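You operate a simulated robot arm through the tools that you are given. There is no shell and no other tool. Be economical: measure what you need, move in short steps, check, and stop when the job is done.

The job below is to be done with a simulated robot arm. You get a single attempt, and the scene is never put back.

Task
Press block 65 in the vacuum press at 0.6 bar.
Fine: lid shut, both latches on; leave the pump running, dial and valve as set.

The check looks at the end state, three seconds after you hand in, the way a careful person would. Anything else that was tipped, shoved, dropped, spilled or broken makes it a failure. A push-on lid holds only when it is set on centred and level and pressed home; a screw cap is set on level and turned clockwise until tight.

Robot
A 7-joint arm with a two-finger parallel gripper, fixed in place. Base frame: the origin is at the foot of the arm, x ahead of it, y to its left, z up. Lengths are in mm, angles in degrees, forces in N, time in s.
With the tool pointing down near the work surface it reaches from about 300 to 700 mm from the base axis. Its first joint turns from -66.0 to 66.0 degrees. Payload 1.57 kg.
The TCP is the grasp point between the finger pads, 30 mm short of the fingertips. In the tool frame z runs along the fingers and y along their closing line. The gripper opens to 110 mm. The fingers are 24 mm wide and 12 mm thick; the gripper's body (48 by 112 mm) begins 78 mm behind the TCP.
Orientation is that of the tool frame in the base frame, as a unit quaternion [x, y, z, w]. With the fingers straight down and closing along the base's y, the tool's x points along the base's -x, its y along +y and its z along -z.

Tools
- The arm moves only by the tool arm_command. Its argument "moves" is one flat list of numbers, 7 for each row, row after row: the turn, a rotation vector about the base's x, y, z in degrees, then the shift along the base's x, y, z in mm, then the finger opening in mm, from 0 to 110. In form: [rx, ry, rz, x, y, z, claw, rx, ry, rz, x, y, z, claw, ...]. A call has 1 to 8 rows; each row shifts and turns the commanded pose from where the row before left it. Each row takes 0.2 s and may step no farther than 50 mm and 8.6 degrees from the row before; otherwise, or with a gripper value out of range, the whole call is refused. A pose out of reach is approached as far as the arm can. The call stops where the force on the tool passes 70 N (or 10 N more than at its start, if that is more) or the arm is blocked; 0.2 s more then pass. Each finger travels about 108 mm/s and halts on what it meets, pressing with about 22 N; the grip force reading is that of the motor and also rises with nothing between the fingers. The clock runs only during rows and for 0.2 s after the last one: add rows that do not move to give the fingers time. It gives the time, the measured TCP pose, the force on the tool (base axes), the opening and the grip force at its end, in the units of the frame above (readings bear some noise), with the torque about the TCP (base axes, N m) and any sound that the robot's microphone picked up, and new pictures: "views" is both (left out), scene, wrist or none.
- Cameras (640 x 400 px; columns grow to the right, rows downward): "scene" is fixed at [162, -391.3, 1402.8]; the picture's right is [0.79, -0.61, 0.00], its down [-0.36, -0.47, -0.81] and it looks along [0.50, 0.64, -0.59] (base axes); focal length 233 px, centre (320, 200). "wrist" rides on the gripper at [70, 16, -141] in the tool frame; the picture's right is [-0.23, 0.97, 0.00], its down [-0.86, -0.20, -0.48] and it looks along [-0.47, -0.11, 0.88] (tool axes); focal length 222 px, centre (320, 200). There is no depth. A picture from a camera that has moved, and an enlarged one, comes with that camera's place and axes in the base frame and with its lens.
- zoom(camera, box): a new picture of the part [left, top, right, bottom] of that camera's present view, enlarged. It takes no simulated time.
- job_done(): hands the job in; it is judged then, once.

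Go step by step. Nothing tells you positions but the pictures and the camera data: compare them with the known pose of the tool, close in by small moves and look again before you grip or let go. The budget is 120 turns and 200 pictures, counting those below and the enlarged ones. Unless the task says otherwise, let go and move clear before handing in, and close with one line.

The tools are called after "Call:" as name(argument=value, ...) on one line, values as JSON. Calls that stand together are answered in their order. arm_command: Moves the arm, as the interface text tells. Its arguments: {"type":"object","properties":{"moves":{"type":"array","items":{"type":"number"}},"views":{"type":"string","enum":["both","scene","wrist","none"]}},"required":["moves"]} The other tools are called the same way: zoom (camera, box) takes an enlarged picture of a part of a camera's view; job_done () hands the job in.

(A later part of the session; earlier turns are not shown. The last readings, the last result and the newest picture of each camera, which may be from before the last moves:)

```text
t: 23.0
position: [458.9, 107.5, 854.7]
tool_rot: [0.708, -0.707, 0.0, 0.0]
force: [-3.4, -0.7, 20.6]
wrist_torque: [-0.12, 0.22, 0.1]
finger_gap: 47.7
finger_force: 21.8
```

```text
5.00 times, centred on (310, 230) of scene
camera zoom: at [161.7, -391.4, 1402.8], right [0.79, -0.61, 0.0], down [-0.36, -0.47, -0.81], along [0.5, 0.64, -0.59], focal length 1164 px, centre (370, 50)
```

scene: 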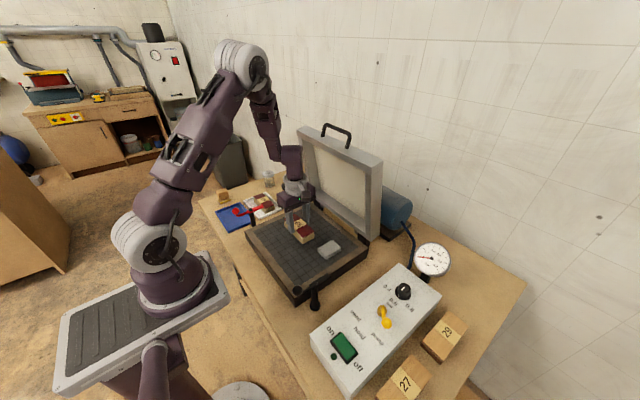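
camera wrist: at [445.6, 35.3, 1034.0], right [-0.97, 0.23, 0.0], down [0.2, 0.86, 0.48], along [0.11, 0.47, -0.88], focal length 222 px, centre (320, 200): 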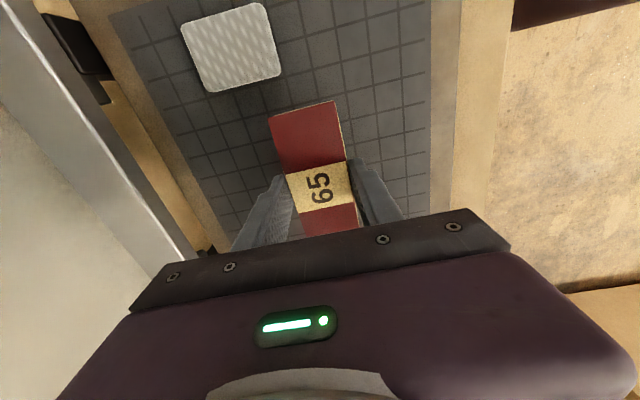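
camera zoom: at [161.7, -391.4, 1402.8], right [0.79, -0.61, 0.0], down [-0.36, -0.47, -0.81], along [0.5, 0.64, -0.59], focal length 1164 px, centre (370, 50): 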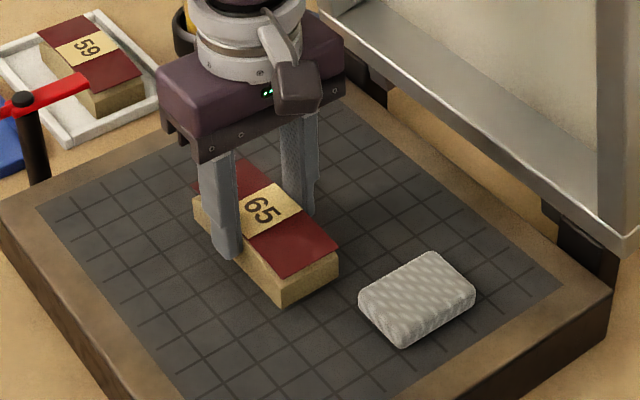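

Contact felt at 20 N, so the block is on the bed. Easing off slightly, opening, and lifting away.

Call:
arm_command(moves=[0, 0, 0, 0, 0, 1, 38, 0, 0, 0, 0, 0, 0, 50, 0, 0, 0, 0, 0, 0, 58, 0, 0, 0, 0, 0, 0, 64, 0, 0, 0, 0, 0, 20, 64, 0, 0, 0, 0, 0, 40, 64, 0, 0, 0, 0, 0, 45, 64, 0, 0, 0, 0, 0, 45, 64], views="both")

Call:
zoom(camera="scene", box=[220, 110, 400, 310])

```text
t: 24.8
position: [458.6, 106.6, 1005.0]
tool_rot: [-0.707, 0.708, 0.0, 0.0]
force: [0.9, -0.1, 0.1]
wrist_torque: [-0.02, 0.02, -0.01]
finger_gap: 63.9
finger_force: 0.1
camera wrist: at [442.4, 35.9, 1146.5], right [-0.97, 0.23, 0.0], down [0.2, 0.86, 0.48], along [0.11, 0.47, -0.88], focal length 222 px, centre (320, 200)
```

scene: 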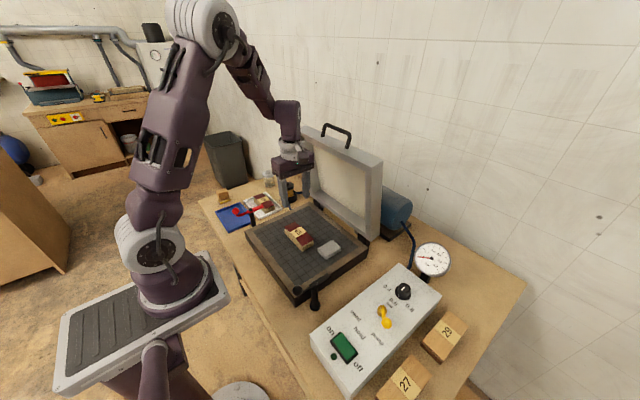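
wrist: 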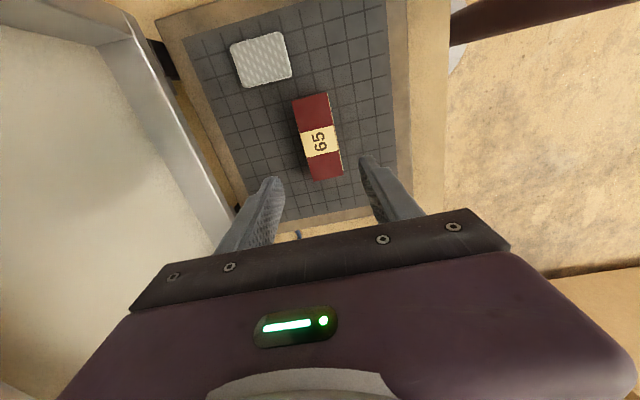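

```text
2.00 times, centred on (310, 210) of scene
camera zoom: at [162.0, -391.3, 1402.8], right [0.79, -0.61, 0.0], down [-0.36, -0.47, -0.81], along [0.5, 0.64, -0.59], focal length 465 px, centre (340, 180)
```

zoom: 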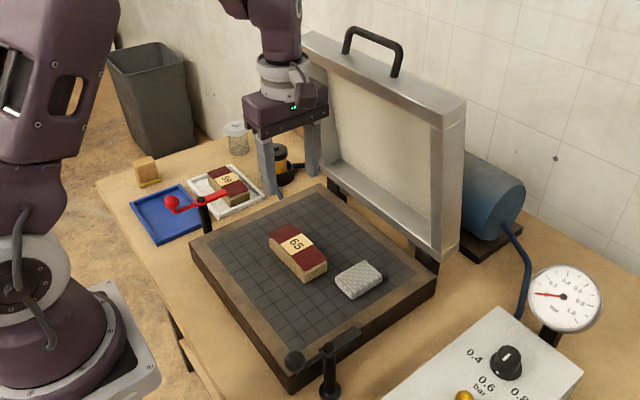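

Block 65 sits flat on the bed and the gripper is clear. Next the lid: I'll turn the tool back, rise, and pitch it forward to see the lid's shape and hinge.

Call:
arm_command(moves=[0, 0, -8.5, -15, 0, 35, 64, 0, 0, -8.5, -15, 0, 35, 50, 0, 0, -8.5, -15, 0, 35, 40, 0, 0, -8.5, -15, 0, 35, 30, 0, 0, -8.5, -15, 0, 35, 20, 0, 0, -8.5, -15, 0, 35, 10, 0, 0, -8.5, -15, 0, 35, 0, 0, 0, -8.5, -15, 0, 30, 0], views="none")

Call:
arm_command(moves=[0, 0, -8.5, 0, 0, 0, 0, 0, 0, -8.5, 0, 0, 0, 0, 0, 0, -5, 0, 0, 0, 0, 0, -8, 0, 0, 0, 0, 0, 0, -8, 0, 0, 0, 0, 0, 0, -8, 0, 0, 0, 0, 0, 0, -8, 0, 0, 0, 0, 0, 0, 0, 0, 0, 0, 0, 0], views="both")

```text
t: 26.6
position: [341.0, 107.2, 1278.9]
tool_rot: [-0.19, 0.982, 0.0, -0.001]
force: [0.4, 0.7, -0.5]
wrist_torque: [0.01, -0.03, -0.02]
finger_gap: 0.1
finger_force: 20.9
```

```text
t: 28.4
position: [341.0, 107.2, 1281.2]
tool_rot: [-0.001, 0.961, 0.0, 0.276]
force: [1.0, 0.0, -0.3]
wrist_torque: [0.01, -0.02, -0.02]
finger_gap: 0.1
finger_force: 21.6
camera wrist: at [206.1, 122.4, 1362.5], right [0.19, 0.97, 0.12], down [0.47, -0.2, 0.86], along [0.86, -0.11, -0.5], focal length 222 px, centre (320, 200)
```

scene: 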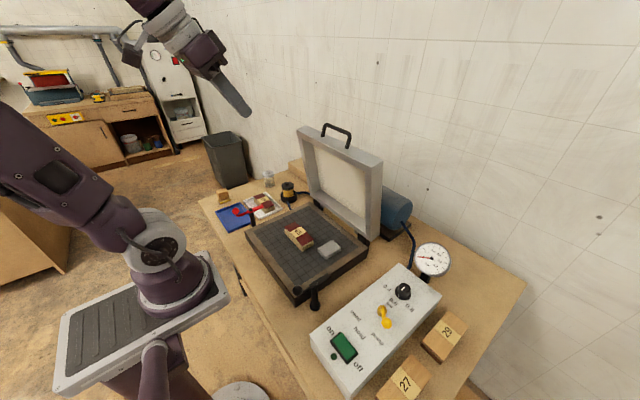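
wrist: 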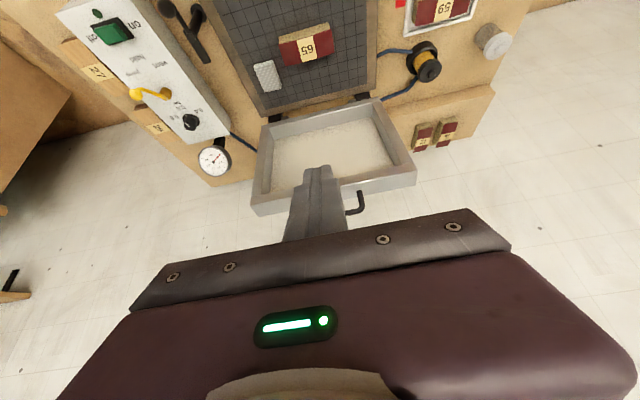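

Call:
zoom(camera="wrist", box=[230, 70, 430, 230])

Call:
zoom(camera="scene", box=[270, 110, 400, 250])

```text
2.50 times, centred on (330, 150) of wrist
camera zoom: at [206.1, 122.4, 1362.5], right [0.19, 0.97, 0.12], down [0.47, -0.2, 0.86], along [0.86, -0.11, -0.5], focal length 555 px, centre (295, 325)
```

zoom: 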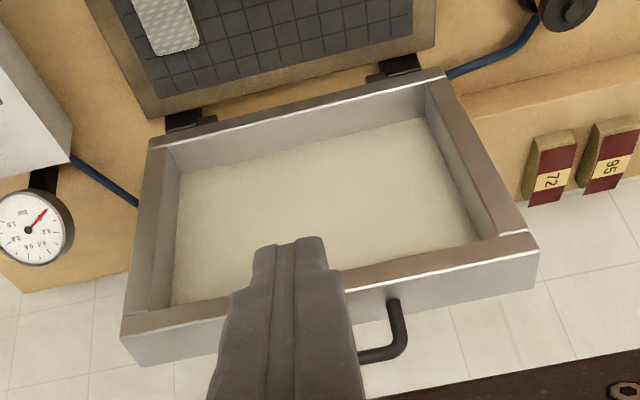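

```text
2.86 times, centred on (335, 180) of scene
camera zoom: at [162.0, -391.3, 1402.8], right [0.79, -0.61, 0.0], down [-0.36, -0.47, -0.81], along [0.5, 0.64, -0.59], focal length 665 px, centre (277, 257)
```

zoom: 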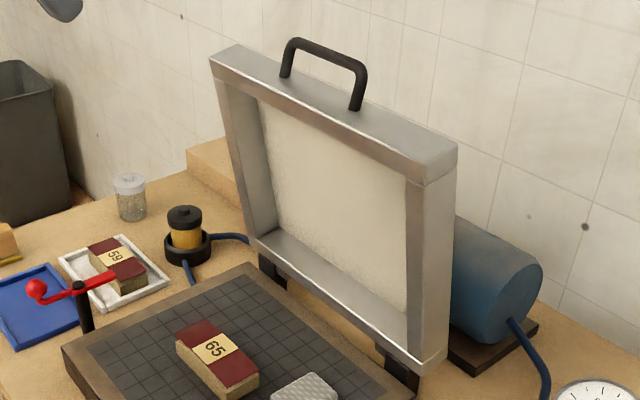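

The lid leans about 10° toward the bed: front face from (629, 842) to (579, 1117), about 44 thick, handle bar near (604, 98, 1175). I'll go over it and behind, with closed fingers, to push it shut from its back.

Call:
arm_command(moves=[0, 8, 0, 46, -1, 0, 0, 0, 8, 0, 46, -1, 0, 0, 0, 8, 0, 46, -1, 0, 0, 0, 8, 0, 46, -1, 0, 0, 0, 0, 0, 48, -1, 0, 0, 0, 0, 0, 48, -1, 0, 0, 0, 0, 0, 48, -1, 0, 0, 0, 0, 0, 0, 0, 0, 0], views="both")

Call:
zoom(camera="scene", box=[260, 60, 420, 250])

```text
t: 30.2
position: [536.4, 98.6, 1257.3]
tool_rot: [0.0, 1.0, 0.0, 0.0]
force: [0.9, 1.1, -0.2]
wrist_torque: [0.02, 0.01, -0.04]
finger_gap: 0.0
finger_force: 21.5
out of reach, approached as far as the arm can: row 4, 5, 6, 7
camera wrist: at [467.6, 114.5, 1398.3], right [0.23, 0.97, 0.0], down [0.86, -0.2, 0.48], along [0.47, -0.11, -0.88], focal length 222 px, centre (320, 200)
```

scene: 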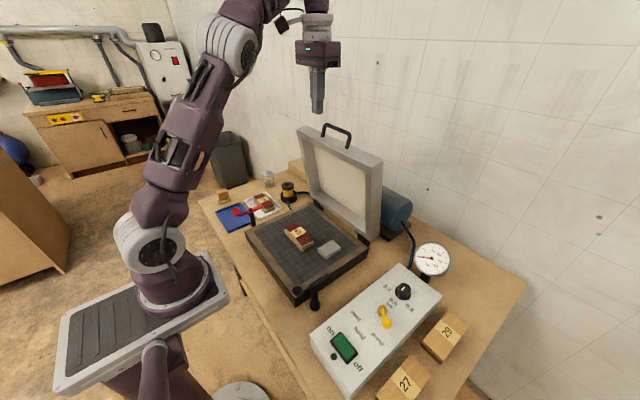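
wrist: 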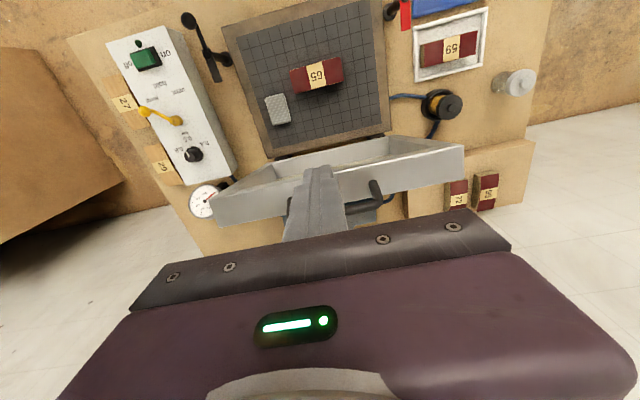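

```text
2.11 times, centred on (340, 155) of scene
camera zoom: at [162.0, -391.3, 1402.8], right [0.79, -0.61, 0.0], down [-0.36, -0.47, -0.81], along [0.5, 0.64, -0.59], focal length 490 px, centre (278, 295)
```

zoom: 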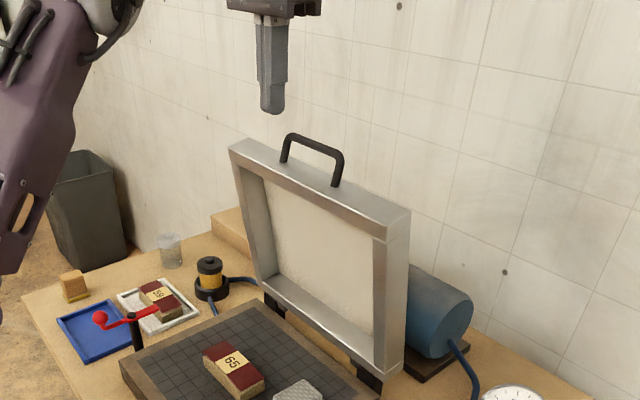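

The arm can't get behind the lid at that height, so instead I'll grip the handle bar from above (fingers closing along x, tool pitched forward) and swing the lid over. First back off and turn the tool.

Call:
arm_command(moves=[0, 0, 8.5, -45, 0, 0, 20, 0, 0, 8.5, -45, 0, 0, 40, 0, 0, 8.5, -45, 0, 0, 60, 0, 0, 8.5, 0, 0, 0, 60, 0, 0, 8.5, 0, 0, 0, 60, 0, 0, 8.5, 0, 0, 0, 60, 0, 0, 8.5, 0, 0, 0, 60, 0, 0, 8.5, 0, 0, 0, 60], views="none")

Call:
arm_command(moves=[0, 0, 8.5, 0, 0, 0, 60, 0, 0, 8.5, 0, 0, 0, 60, 0, 0, 5, 0, 0, 0, 60, 0, -8, 0, 0, 0, 0, 60, 0, -8, 0, 0, 0, 0, 60, 0, 0, 0, 0, 0, 0, 60], views="both")

```text
t: 32.0
position: [403.5, 96.6, 1258.1]
tool_rot: [-0.561, 0.828, -0.001, 0.0]
force: [-0.2, -0.3, -0.8]
wrist_torque: [0.03, 0.03, 0.0]
finger_gap: 60.0
finger_force: 0.0
```

```text
t: 33.4
position: [403.0, 97.7, 1257.9]
tool_rot: [0.701, -0.699, 0.098, -0.099]
force: [-0.4, -0.3, 0.2]
wrist_torque: [0.0, 0.03, 0.0]
finger_gap: 60.0
finger_force: 0.0
camera wrist: at [348.5, 26.3, 1389.1], right [-0.94, 0.23, -0.27], down [0.06, 0.86, 0.52], along [0.35, 0.47, -0.81], focal length 222 px, centre (320, 200)
```

scene: 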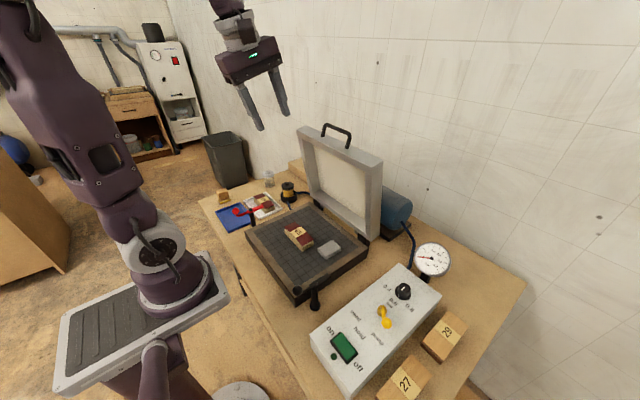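
wrist: 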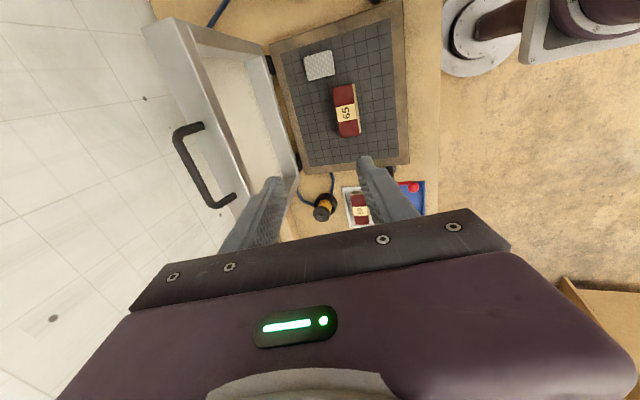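

Call:
zoom(camera="wrist", box=[130, 90, 290, 230])

Call:
zoom(camera="scene", box=[290, 110, 370, 170])

```text
2.86 times, centred on (210, 160) of wrist
camera zoom: at [348.5, 26.3, 1389.1], right [-0.94, 0.23, -0.27], down [0.06, 0.86, 0.52], along [0.35, 0.47, -0.81], focal length 635 px, centre (634, 314)
```

zoom: 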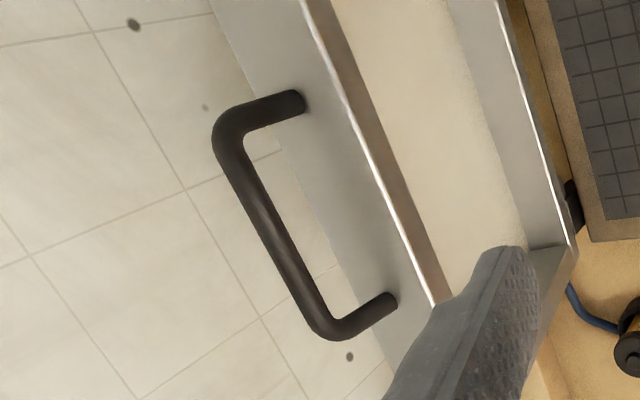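

```text
6.67 times, centred on (330, 140) of scene
camera zoom: at [162.0, -391.3, 1402.8], right [0.79, -0.61, 0.0], down [-0.36, -0.47, -0.81], along [0.5, 0.64, -0.59], focal length 1551 px, centre (253, 600)
```

zoom: 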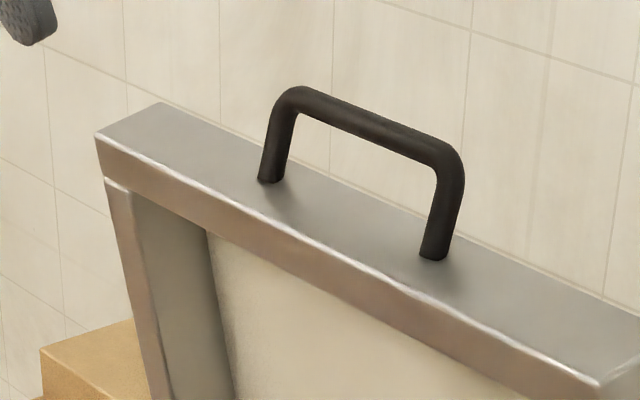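

Handle bar: x≈602, y 48–142 (centre 95), z≈1176, tube about 13 mm. Moving to a pre-approach 60 mm back along the tool.

Call:
arm_command(moves=[0, 0, 0, 46, -1, 0, 60, 0, 0, 0, 46, -1, -4, 60, 0, 0, 0, 46, 0, -10, 60, 0, 0, 0, 45, 0, -10, 60, 0, 0, 0, 0, 0, 0, 60], views="both")

Call:
zoom(camera="scene", box=[270, 50, 400, 170])

```text
t: 34.6
position: [589.8, 96.9, 1234.8]
tool_rot: [-0.7, 0.7, -0.099, 0.099]
force: [-0.3, 0.6, 0.0]
wrist_torque: [0.03, 0.02, 0.04]
finger_gap: 59.7
finger_force: 0.1
camera wrist: at [534.1, 25.9, 1365.8], right [-0.94, 0.23, -0.27], down [0.06, 0.86, 0.51], along [0.35, 0.47, -0.81], focal length 222 px, centre (320, 200)
```

scene: 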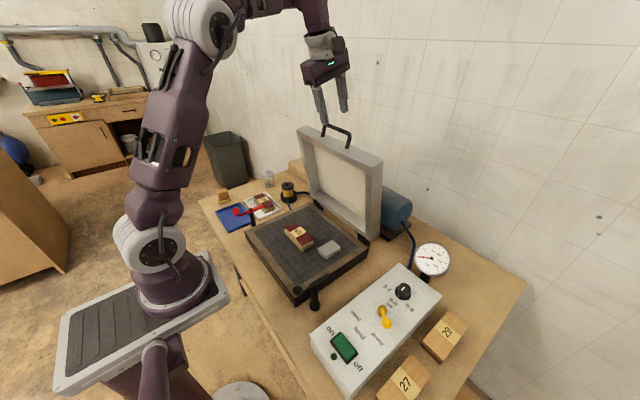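
wrist: 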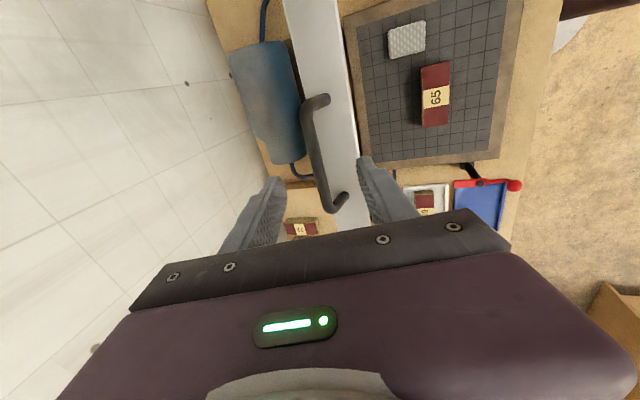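

```text
3.33 times, centred on (335, 110) of scene
camera zoom: at [162.0, -391.3, 1402.8], right [0.79, -0.61, 0.0], down [-0.36, -0.47, -0.81], along [0.5, 0.64, -0.59], focal length 776 px, centre (270, 500)
```

zoom: 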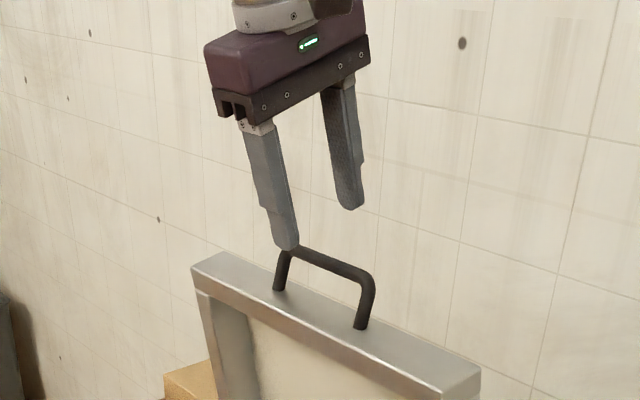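

Bar lies between the fingers. Lowering along the tool axis over it.

Call:
arm_command(moves=[0, 0, 0, 8, -1, -28, 60, 0, 0, 0, 7, 0, -28, 60, 0, 0, 0, 0, 0, 0, 60], views="wrist")

Call:
zoom(camera="scene", box=[270, 50, 400, 170])

```text
t: 35.4
position: [601.2, 96.2, 1177.3]
tool_rot: [0.7, -0.7, 0.097, -0.099]
force: [-0.4, -0.1, -0.4]
wrist_torque: [0.0, 0.0, -0.03]
finger_gap: 59.9
finger_force: 0.0
camera wrist: at [546.7, 25.5, 1309.3], right [-0.94, 0.23, -0.27], down [0.06, 0.86, 0.51], along [0.35, 0.47, -0.81], focal length 222 px, centre (320, 200)
```

wrist: 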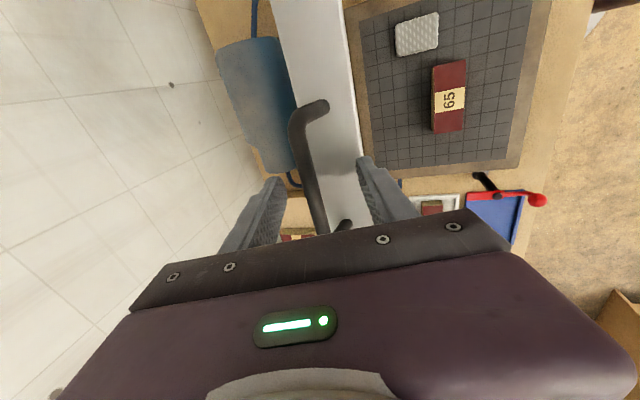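

```text
3.33 times, centred on (335, 110) of scene
camera zoom: at [162.0, -391.3, 1402.8], right [0.79, -0.61, 0.0], down [-0.36, -0.47, -0.81], along [0.5, 0.64, -0.59], focal length 776 px, centre (270, 500)
```

zoom: 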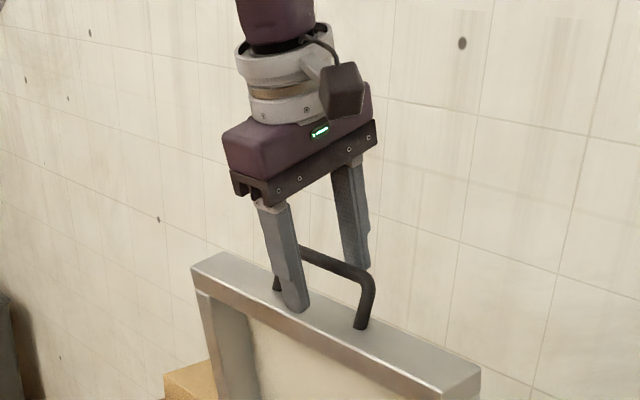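

Call:
arm_command(moves=[0, 0, 0, 0, 0, 0, 40, 0, 0, 0, 0, 0, 0, 22, 0, 0, 0, 0, 0, 0, 5, 0, 0, 0, 0, 0, 0, 5], views="wrist")

Call:
zoom(camera="scene", box=[270, 50, 400, 170])

```text
t: 36.4
position: [601.4, 96.3, 1179.1]
tool_rot: [-0.7, 0.7, -0.099, 0.099]
force: [0.4, -0.2, 6.8]
wrist_torque: [0.19, -0.02, -0.44]
finger_gap: 11.9
finger_force: 29.3
camera wrist: at [546.5, 25.5, 1309.9], right [-0.94, 0.23, -0.27], down [0.06, 0.85, 0.52], along [0.35, 0.47, -0.81], focal length 222 px, centre (320, 200)
```

wrist: 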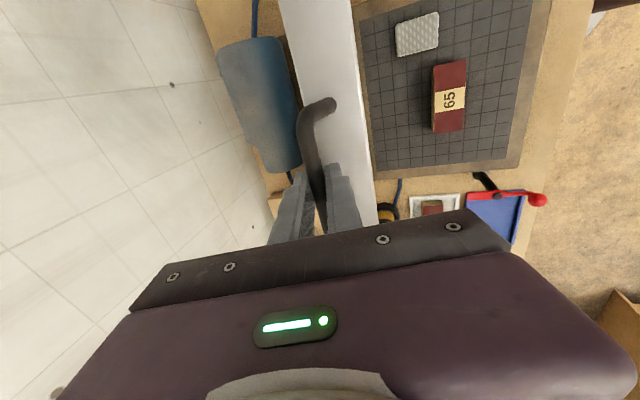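

```text
3.33 times, centred on (335, 110) of scene
camera zoom: at [161.9, -391.3, 1402.8], right [0.79, -0.61, 0.0], down [-0.36, -0.47, -0.81], along [0.5, 0.64, -0.59], focal length 776 px, centre (270, 500)
```

zoom: 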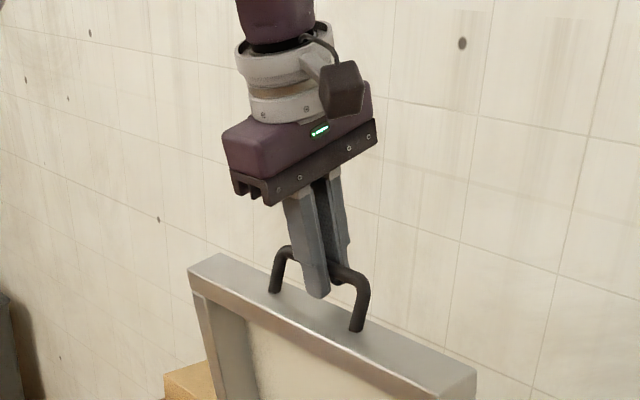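

Bar gripped. Starting the swing along the arc with small rows, checking the force.

Call:
arm_command(moves=[0, 0, 0, -16, 0, -2, 5, 0, 0, 0, -17, 0, -2, 5, 0, 0, 0, -17, 0, -4, 5, 0, 0, 0, -18, 0, -4, 5], views="scene")

```text
t: 37.4
position: [532.5, 97.6, 1163.9]
tool_rot: [0.701, -0.7, 0.098, -0.097]
force: [3.6, 5.3, -6.4]
wrist_torque: [0.7, -0.01, -0.11]
finger_gap: 11.8
finger_force: 28.8
```

scene: 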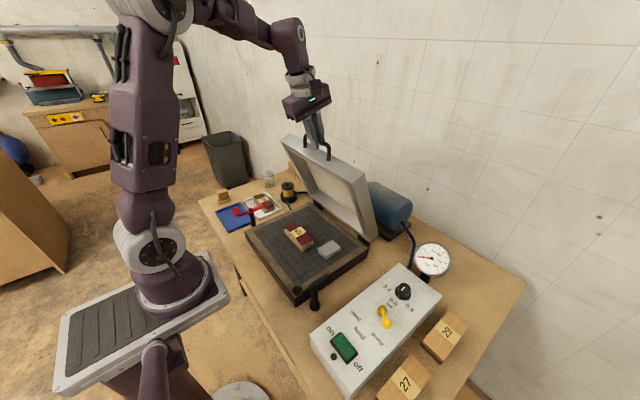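

It follows with light forces. Continuing.

Call:
arm_command(moves=[0, 2, 0, -17, 0, -5, 5, 0, 2, 0, -17, 0, -6, 5, 0, 2, 0, -16, 0, -7, 5, 0, 2, 0, -16, 0, -8, 5, 0, 2, 0, -15, 0, -9, 5, 0, 2, 0, -15, 0, -9, 5], views="scene")

Call:
arm_command(moves=[0, 2, 0, -14, 0, -11, 5, 0, 2, 0, -14, 0, -11, 5, 0, 0, 0, -13, 0, -12, 5, 0, 0, 0, -13, 0, -12, 5, 0, 0, 0, -12, 0, -13, 5, 0, 0, 0, -11, 0, -14, 5], views="scene")

```text
t: 38.8
position: [437.1, 94.3, 1122.5]
tool_rot: [0.707, -0.706, 0.025, -0.025]
force: [0.3, 1.9, 0.7]
wrist_torque: [-0.25, -0.16, 0.17]
finger_gap: 11.8
finger_force: 28.7
```

scene: 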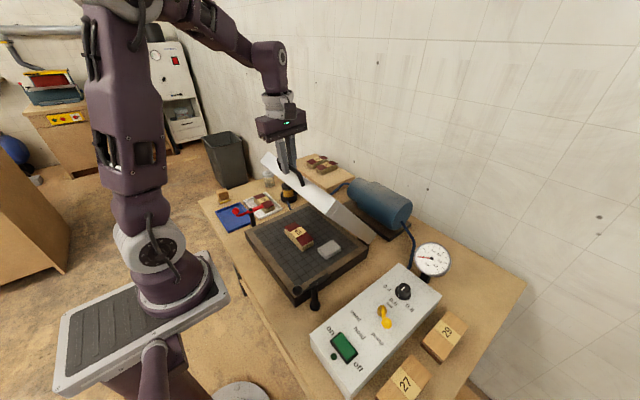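

```text
t: 40.2
position: [360.8, 94.8, 1049.1]
tool_rot: [0.708, -0.707, -0.001, -0.001]
force: [18.8, 7.4, -12.3]
wrist_torque: [-0.05, -0.29, 0.49]
finger_gap: 12.0
finger_force: 29.1
```

scene: 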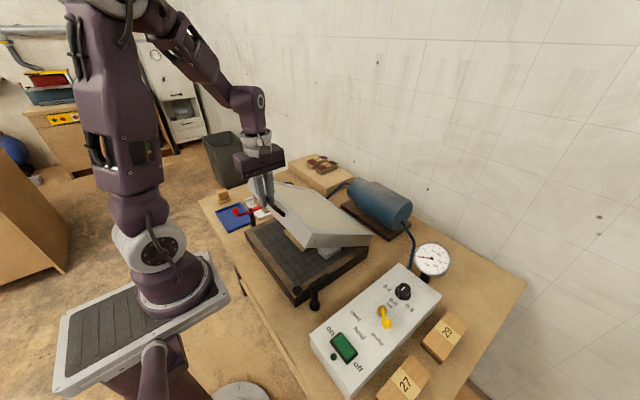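

A bit of radial tension; I'll ease inward a few mm and go on in halves.

Call:
arm_command(moves=[0, 0, 0, -6, 0, -17, 5, 0, 0, 0, -10, 0, -15, 5, 0, 0, 0, -8, 0, -15, 5, 0, 0, 0, -8, 0, -16, 5], views="scene")

```text
t: 41.2
position: [328.1, 93.8, 983.3]
tool_rot: [0.708, -0.707, 0.0, -0.001]
force: [1.8, -4.8, 0.5]
wrist_torque: [-0.73, -0.05, 0.7]
finger_gap: 11.8
finger_force: 28.7
```

scene: 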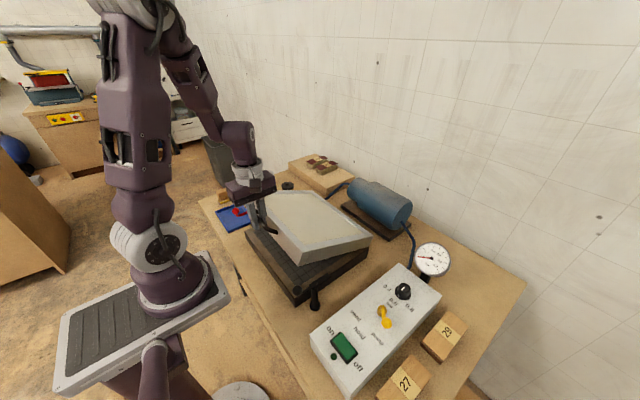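

Call:
arm_command(moves=[0, 0, 0, -7, 0, -16, 5, 0, 0, 0, -6, 0, -17, 5, 0, 0, 0, -5, 0, -17, 5, 0, 0, 0, -4, 0, -17, 5], views="scene")

Call:
zoom(camera="scene", box=[210, 140, 400, 320])

```text
t: 42.2
position: [303.4, 92.7, 918.7]
tool_rot: [-0.707, 0.707, 0.002, -0.004]
force: [-30.2, -8.8, 9.3]
wrist_torque: [-0.72, 0.09, 0.56]
finger_gap: 12.0
finger_force: 29.4
```

scene: 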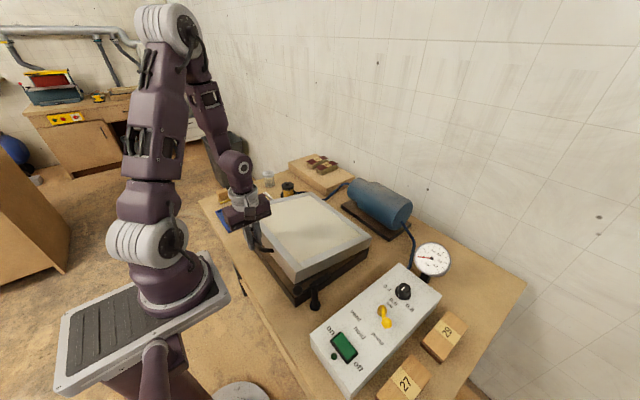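

```text
2.22 times, centred on (305, 230) of scene
camera zoom: at [161.1, -391.5, 1402.8], right [0.79, -0.61, 0.0], down [-0.36, -0.47, -0.81], along [0.5, 0.64, -0.59], focal length 517 px, centre (353, 133)
```

zoom: 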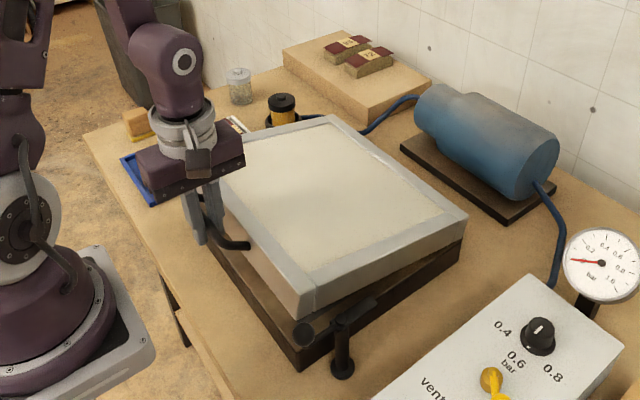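

Slight push in -x now; I'll shift out 4 mm and continue down.

Call:
arm_command(moves=[0, 0, 0, -6, 0, -8, 5, 0, 0, 0, -4, 0, -9, 5, 0, 0, 0, 0, 0, 0, 5], views="none")

Call:
zoom(camera="scene", box=[210, 180, 380, 320])

```text
t: 43.0
position: [298.5, 94.4, 902.5]
tool_rot: [-0.707, 0.707, -0.002, 0.001]
force: [9.8, -20.0, -4.2]
wrist_torque: [-0.27, -0.06, 0.69]
finger_gap: 11.6
finger_force: 29.2
```

```text
2.86 times, centred on (295, 250) of scene
camera zoom: at [162.3, -391.8, 1402.6], right [0.79, -0.61, 0.0], down [-0.36, -0.47, -0.81], along [0.5, 0.64, -0.59], focal length 665 px, centre (391, 57)
```

zoom: 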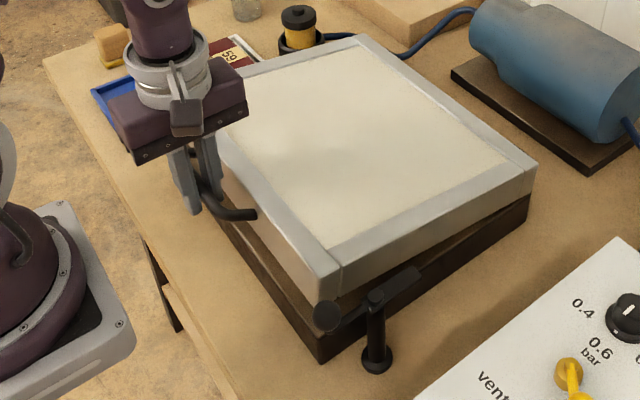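

Call:
arm_command(moves=[0, 0, 0, 0, -2, -8, 5, 0, 0, 0, -1, 0, -8, 5, 0, 0, 0, 0, 0, 0, 5], views="none")

Call:
zoom(camera="scene", box=[210, 180, 380, 320])

```text
t: 43.8
position: [295.0, 94.2, 885.4]
tool_rot: [0.708, -0.706, -0.002, -0.001]
force: [-2.5, 12.0, -1.9]
wrist_torque: [0.72, 0.04, 0.63]
finger_gap: 11.6
finger_force: 30.0
```

```text
2.86 times, centred on (295, 250) of scene
camera zoom: at [162.0, -391.0, 1402.9], right [0.79, -0.61, 0.0], down [-0.36, -0.47, -0.81], along [0.5, 0.64, -0.59], focal length 665 px, centre (391, 57)
```

zoom: 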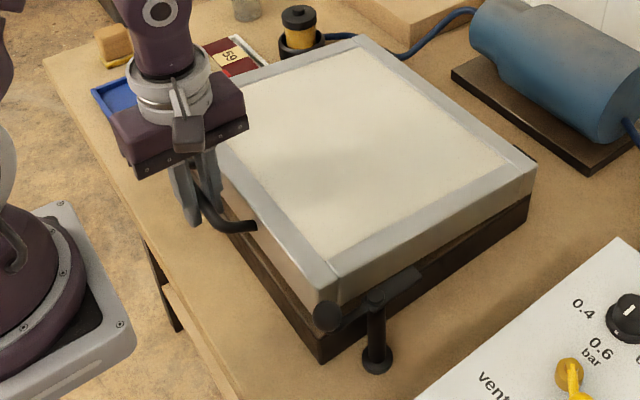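

Call:
arm_command(moves=[0, 0, 0, 0, 0, -7, 5, 0, 0, 0, 0, 0, 0, 5], views="none")

Call:
arm_command(moves=[0, 0, 0, 0, 0, -7, 5, 0, 0, 0, 0, 0, 0, 5], views="none")

Call:
zoom(camera="scene", box=[210, 180, 380, 320])

```text
t: 44.4
position: [294.0, 94.4, 880.1]
tool_rot: [0.708, -0.706, -0.002, 0.001]
force: [-19.9, 22.1, 1.2]
wrist_torque: [0.12, 0.02, 0.66]
finger_gap: 11.9
finger_force: 29.4
```

```text
t: 45.0
position: [292.5, 92.9, 872.7]
tool_rot: [0.707, -0.707, -0.002, 0.004]
force: [-33.7, 15.3, 2.9]
wrist_torque: [-0.29, 0.0, 0.54]
finger_gap: 11.9
finger_force: 29.6
```

```text
2.86 times, centred on (295, 250) of scene
camera zoom: at [161.2, -390.9, 1403.0], right [0.79, -0.61, 0.0], down [-0.36, -0.47, -0.81], along [0.5, 0.64, -0.59], focal length 665 px, centre (391, 57)
```

zoom: 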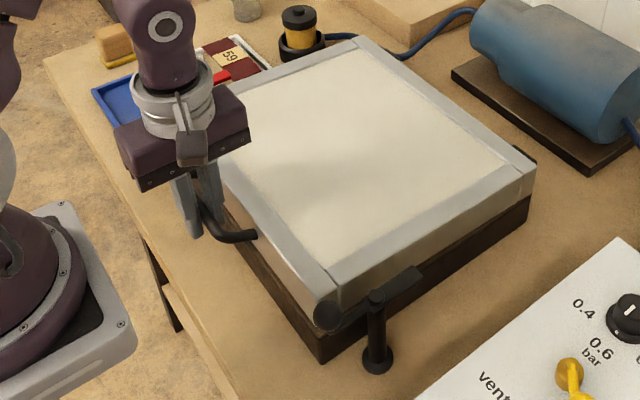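

Call:
arm_command(moves=[0, 0, 0, -4, 2, -4, 5, 0, 0, 0, 0, 0, -4, 5, 0, 0, 0, 0, 0, 0, 5], views="none")

Call:
arm_command(moves=[0, 0, 0, -1, 0, -5, 5, 0, 0, 0, 0, 0, 0, 5], views="none")

Call:
zoom(camera="scene", box=[210, 180, 380, 320])

```text
t: 45.8
position: [292.5, 94.9, 863.4]
tool_rot: [-0.706, 0.708, -0.001, 0.0]
force: [-6.8, -22.9, -0.3]
wrist_torque: [-0.09, -0.01, 0.74]
finger_gap: 12.2
finger_force: 28.9
```

```text
t: 46.4
position: [290.1, 94.9, 857.9]
tool_rot: [0.707, -0.707, 0.001, -0.001]
force: [8.7, -17.8, -1.7]
wrist_torque: [-0.2, -0.09, 0.68]
finger_gap: 11.7
finger_force: 29.2
```

```text
2.86 times, centred on (295, 250) of scene
camera zoom: at [162.2, -391.7, 1402.6], right [0.79, -0.61, 0.0], down [-0.36, -0.47, -0.81], along [0.5, 0.64, -0.59], focal length 665 px, centre (391, 57)
```

zoom: 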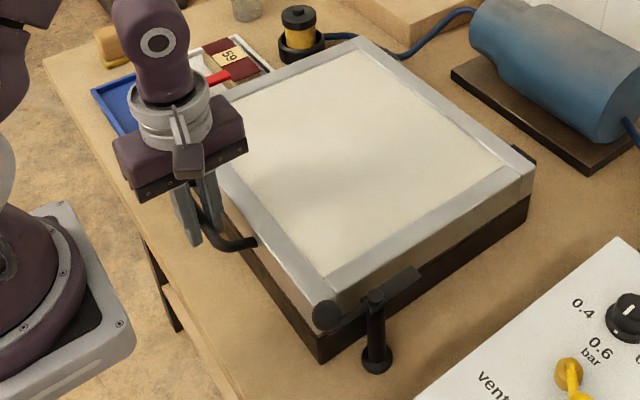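

Call:
arm_command(moves=[0, 0, 0, 0, -1, -5, 5, 0, 0, 0, 0, 0, 0, 5], views="none")

Call:
arm_command(moves=[0, 0, 0, 0, 0, -5, 5, 0, 0, 0, 0, 0, 0, 5], views="wrist")

Call:
zoom(camera="scene", box=[210, 180, 380, 320])

```text
t: 47.0
position: [291.4, 94.4, 854.7]
tool_rot: [0.709, -0.706, 0.0, -0.002]
force: [11.6, 2.8, 4.2]
wrist_torque: [0.21, -0.07, 0.63]
finger_gap: 11.7
finger_force: 29.4
```

```text
t: 47.6
position: [289.7, 94.0, 848.5]
tool_rot: [-0.707, 0.707, 0.0, 0.0]
force: [9.7, 1.3, -0.5]
wrist_torque: [0.02, 0.07, 0.09]
finger_gap: 13.6
finger_force: 4.7
camera wrist: at [273.7, 22.5, 989.6], right [-0.97, 0.23, 0.0], down [0.2, 0.86, 0.48], along [0.11, 0.47, -0.88], focal length 222 px, centre (320, 200)
```

wrist: 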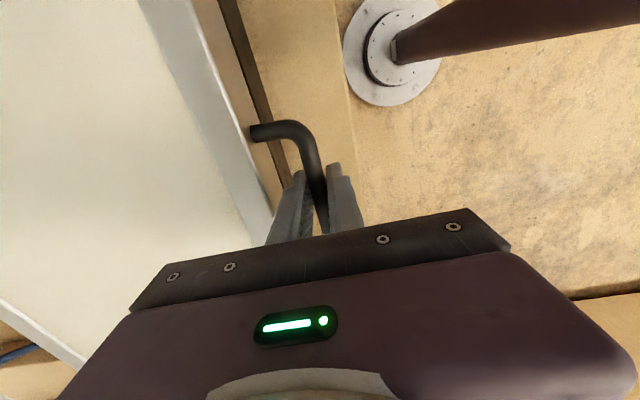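

```text
2.86 times, centred on (295, 250) of scene
camera zoom: at [162.2, -391.3, 1402.8], right [0.79, -0.61, 0.0], down [-0.36, -0.47, -0.81], along [0.5, 0.64, -0.59], focal length 665 px, centre (391, 57)
```

zoom: 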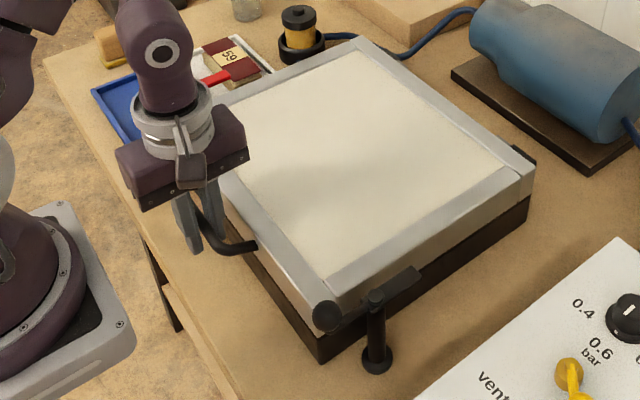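

The grip changed as the lid appears to have come to rest. I'll open a little, lift clear and check.

Call:
arm_command(moves=[0, 0, 0, 0, 0, 0, 24, 0, 0, 0, 0, 0, 4, 28, 0, 0, 0, 0, 0, 20, 28, 0, 0, 0, 0, 0, 40, 28, 0, 0, 0, 0, 0, 45, 28, 0, 0, 0, 0, 0, 0, 28], views="both")

Call:
zoom(camera="scene", box=[210, 160, 400, 320])

```text
t: 49.0
position: [291.5, 92.5, 958.4]
tool_rot: [0.707, -0.707, 0.001, 0.0]
force: [-0.1, -0.4, 1.1]
wrist_torque: [-0.01, 0.01, 0.0]
finger_gap: 28.2
finger_force: 0.0
camera wrist: at [275.1, 21.6, 1099.8], right [-0.97, 0.23, 0.0], down [0.2, 0.86, 0.48], along [0.11, 0.47, -0.88], focal length 222 px, centre (320, 200)
```

scene: 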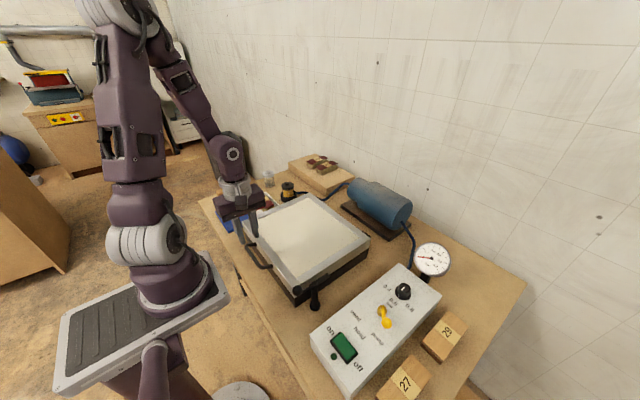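
wrist: 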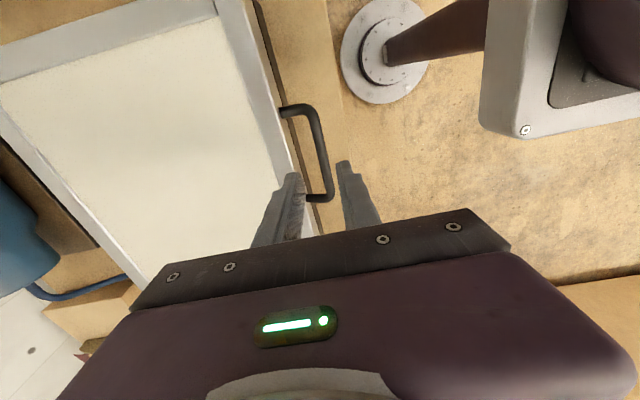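

```text
2.50 times, centred on (305, 240) of scene
camera zoom: at [162.0, -391.3, 1402.8], right [0.79, -0.61, 0.0], down [-0.36, -0.47, -0.81], along [0.5, 0.64, -0.59], focal length 582 px, centre (358, 100)
```

zoom: 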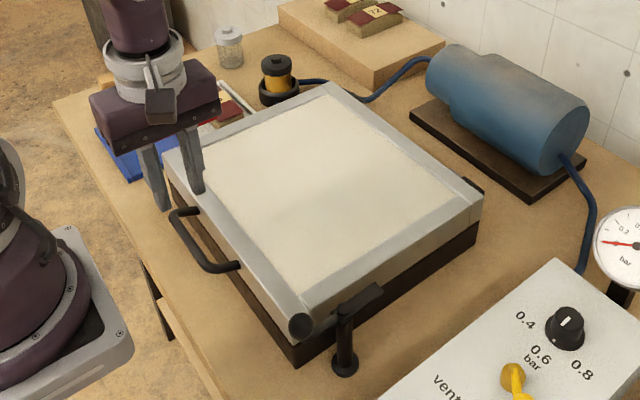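

The lid is down on the bed. Now the latches: turning the tool back to yaw 0 and going over the left (red) latch for a close look.

Call:
arm_command(moves=[0, 0, -8.5, 0, 0, 20, 20, 0, 0, -8.5, 2, 20, 20, 10, 0, 0, -8.5, 2, 20, 0, 0, 0, 0, -8.5, 2, 20, 0, 0, 0, 0, -8.5, 2, 20, 0, 0, 0, 0, -8.5, 0, 20, 0, 0, 0, 0, -8.5, 0, 20, 0, 0, 0, 0, -8.5, 0, 20, 0, 0], views="none")

Call:
arm_command(moves=[0, 0, -8.5, 0, 0, 0, 0, 0, 0, -8.5, 0, 0, 0, 0, 0, 0, -5, 0, 0, 0, 0, 0, 0, 0, 0, 0, 0, 0], views="wrist")

Call:
zoom(camera="wrist", box=[240, 60, 440, 220])

Call:
zoom(camera="scene", box=[210, 180, 310, 250])

```text
t: 50.8
position: [298.7, 233.0, 998.4]
tool_rot: [-0.191, 0.982, 0.0, 0.0]
force: [-0.2, 0.9, 0.1]
wrist_torque: [-0.01, 0.0, -0.03]
finger_gap: 0.1
finger_force: 21.5
```

```text
t: 51.8
position: [299.6, 233.4, 997.9]
tool_rot: [0.001, 1.0, -0.001, 0.0]
force: [0.8, 0.3, -0.4]
wrist_torque: [0.02, 0.02, -0.01]
finger_gap: 0.0
finger_force: 21.6
camera wrist: at [228.9, 248.6, 1138.9], right [0.23, 0.97, 0.0], down [0.85, -0.2, 0.48], along [0.47, -0.11, -0.88], focal length 222 px, centre (320, 200)
```

wrist: 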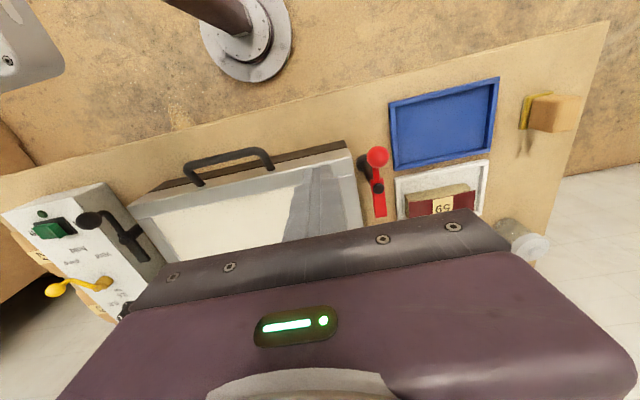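

```text
2.50 times, centred on (340, 140) of wrist
camera zoom: at [228.9, 248.6, 1138.9], right [0.23, 0.97, 0.0], down [0.85, -0.2, 0.48], along [0.47, -0.11, -0.88], focal length 555 px, centre (270, 350)
```

zoom: 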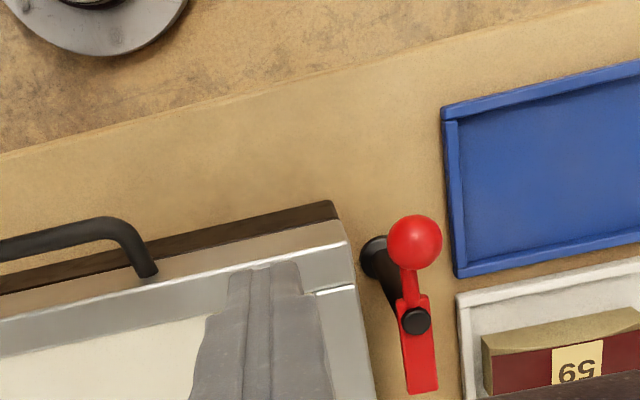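

```text
5.71 times, centred on (260, 215) of scene
camera zoom: at [162.0, -391.3, 1402.8], right [0.79, -0.61, 0.0], down [-0.36, -0.47, -0.81], along [0.5, 0.64, -0.59], focal length 1330 px, centre (663, 114)
```

zoom: 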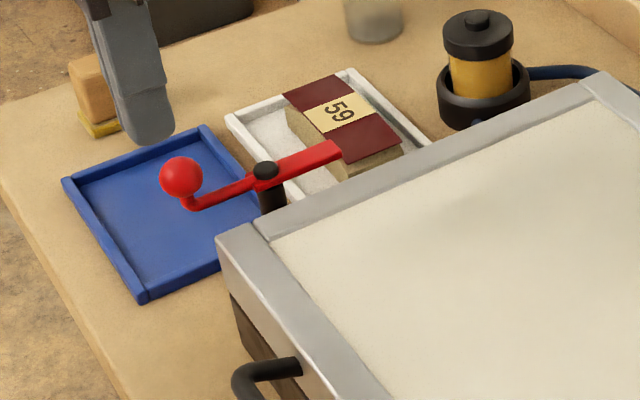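

Red latch: pivot (375,295), ball (323,295,888). I'll bring closed fingers down on the ball's -y side and sweep it round clockwise so the bar swings over the lid.

Call:
arm_command(moves=[0, 0, 0, 17, 14, -20, 0, 0, 0, 0, 16, 14, -28, 0, 0, 0, 0, 0, 0, -35, 0, 0, 0, 0, 0, 0, -13, 0, 0, 0, 0, 0, 0, 0, 0], views="wrist")

Call:
zoom(camera="scene", box=[210, 170, 310, 250])

```text
t: 53.0
position: [331.5, 262.5, 901.5]
tool_rot: [0.0, 1.0, 0.0, -0.001]
force: [0.4, 0.8, -0.2]
wrist_torque: [0.02, 0.05, -0.02]
finger_gap: 0.0
finger_force: 21.4
camera wrist: at [261.0, 277.5, 1043.0], right [0.23, 0.97, 0.0], down [0.86, -0.2, 0.48], along [0.47, -0.11, -0.88], focal length 222 px, centre (320, 200)
```

wrist: 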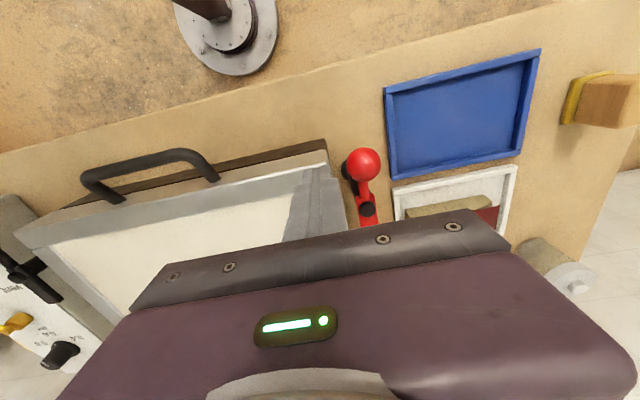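

```text
5.00 times, centred on (260, 210) of scene
camera zoom: at [162.0, -391.3, 1402.8], right [0.79, -0.61, 0.0], down [-0.36, -0.47, -0.81], along [0.5, 0.64, -0.59], focal length 1164 px, centre (620, 150)
```

zoom: 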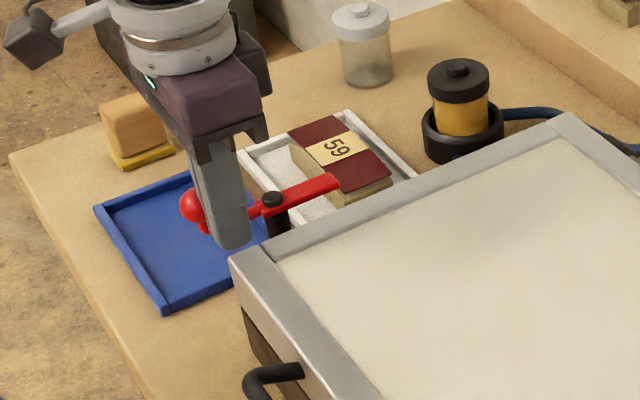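

Finger is beside the ball. Sweeping along the arc in small steps.

Call:
arm_command(moves=[0, 0, 0, -2, 5, 0, 0, 0, 0, 0, -5, 10, 0, 0, 0, 0, 0, -3, 11, 0, 0, 0, 0, 0, 0, 11, 0, 0, 0, 0, 0, 0, 0, 0, 0], views="wrist")

Call:
zoom(camera="scene", box=[210, 170, 310, 250])

```text
t: 54.2
position: [320.1, 298.2, 901.6]
tool_rot: [-0.001, 1.0, 0.0, 0.001]
force: [0.5, 0.3, -0.4]
wrist_torque: [-0.01, -0.01, -0.05]
finger_gap: 0.0
finger_force: 20.9
camera wrist: at [250.5, 313.3, 1043.1], right [0.23, 0.97, 0.0], down [0.86, -0.2, 0.48], along [0.47, -0.11, -0.88], focal length 222 px, centre (320, 200)
```

wrist: 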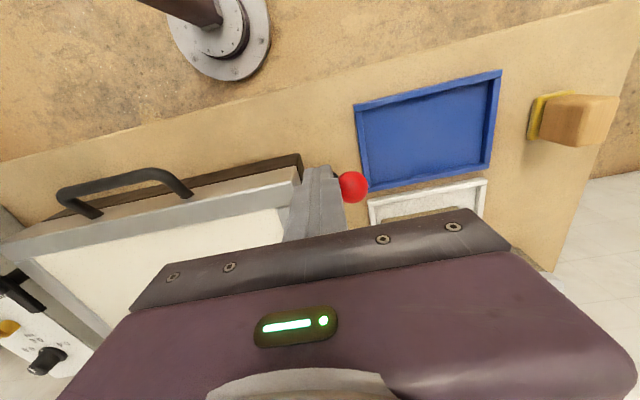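

```text
5.00 times, centred on (260, 210) of scene
camera zoom: at [162.0, -391.3, 1402.8], right [0.79, -0.61, 0.0], down [-0.36, -0.47, -0.81], along [0.5, 0.64, -0.59], focal length 1164 px, centre (620, 150)
```

zoom: 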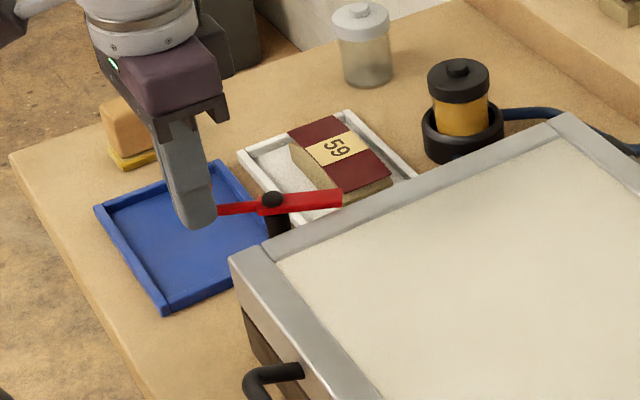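

The lever is turning. Continuing the sweep.

Call:
arm_command(moves=[0, 0, 0, 5, 10, 0, 0, 0, 0, 0, 4, 10, 0, 0, 0, 0, 0, 6, 9, 0, 0, 0, 0, 0, 8, 8, 0, 0, 0, 0, 0, 6, 4, 0, 0, 0, 0, 0, 0, 0, 0, 0], views="wrist")

Call:
zoom(camera="scene", box=[210, 170, 310, 250])

```text
t: 55.6
position: [344.1, 335.3, 901.1]
tool_rot: [-0.001, 1.0, -0.007, -0.006]
force: [-52.0, -26.0, 17.6]
wrist_torque: [-0.25, 0.6, 0.29]
finger_gap: 0.2
finger_force: 21.2
camera wrist: at [276.5, 352.1, 1043.0], right [0.22, 0.97, -0.02], down [0.86, -0.19, 0.47], along [0.46, -0.12, -0.88], focal length 222 px, centre (320, 200)
```

wrist: 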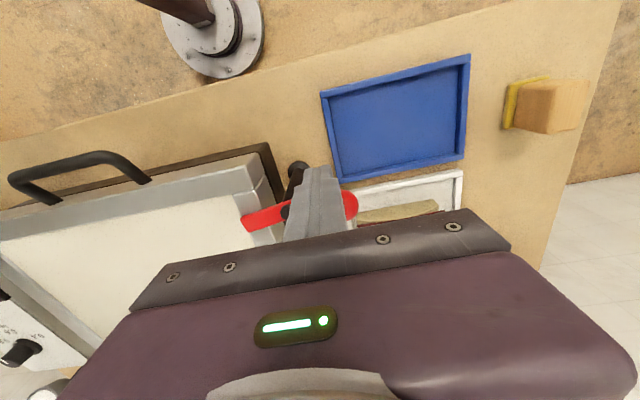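

```text
5.00 times, centred on (260, 210) of scene
camera zoom: at [160.5, -392.1, 1402.7], right [0.79, -0.61, 0.0], down [-0.36, -0.46, -0.81], along [0.5, 0.64, -0.59], focal length 1164 px, centre (620, 150)
```

zoom: 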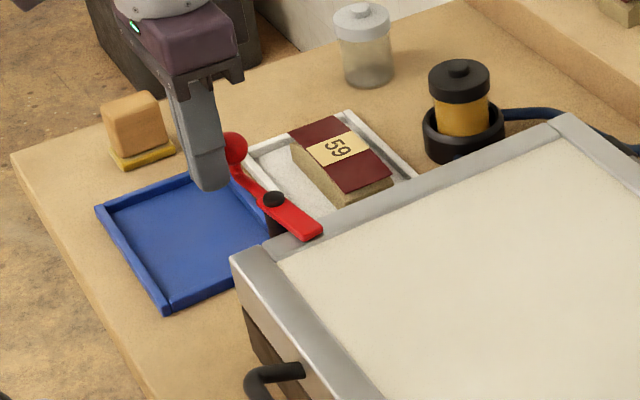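

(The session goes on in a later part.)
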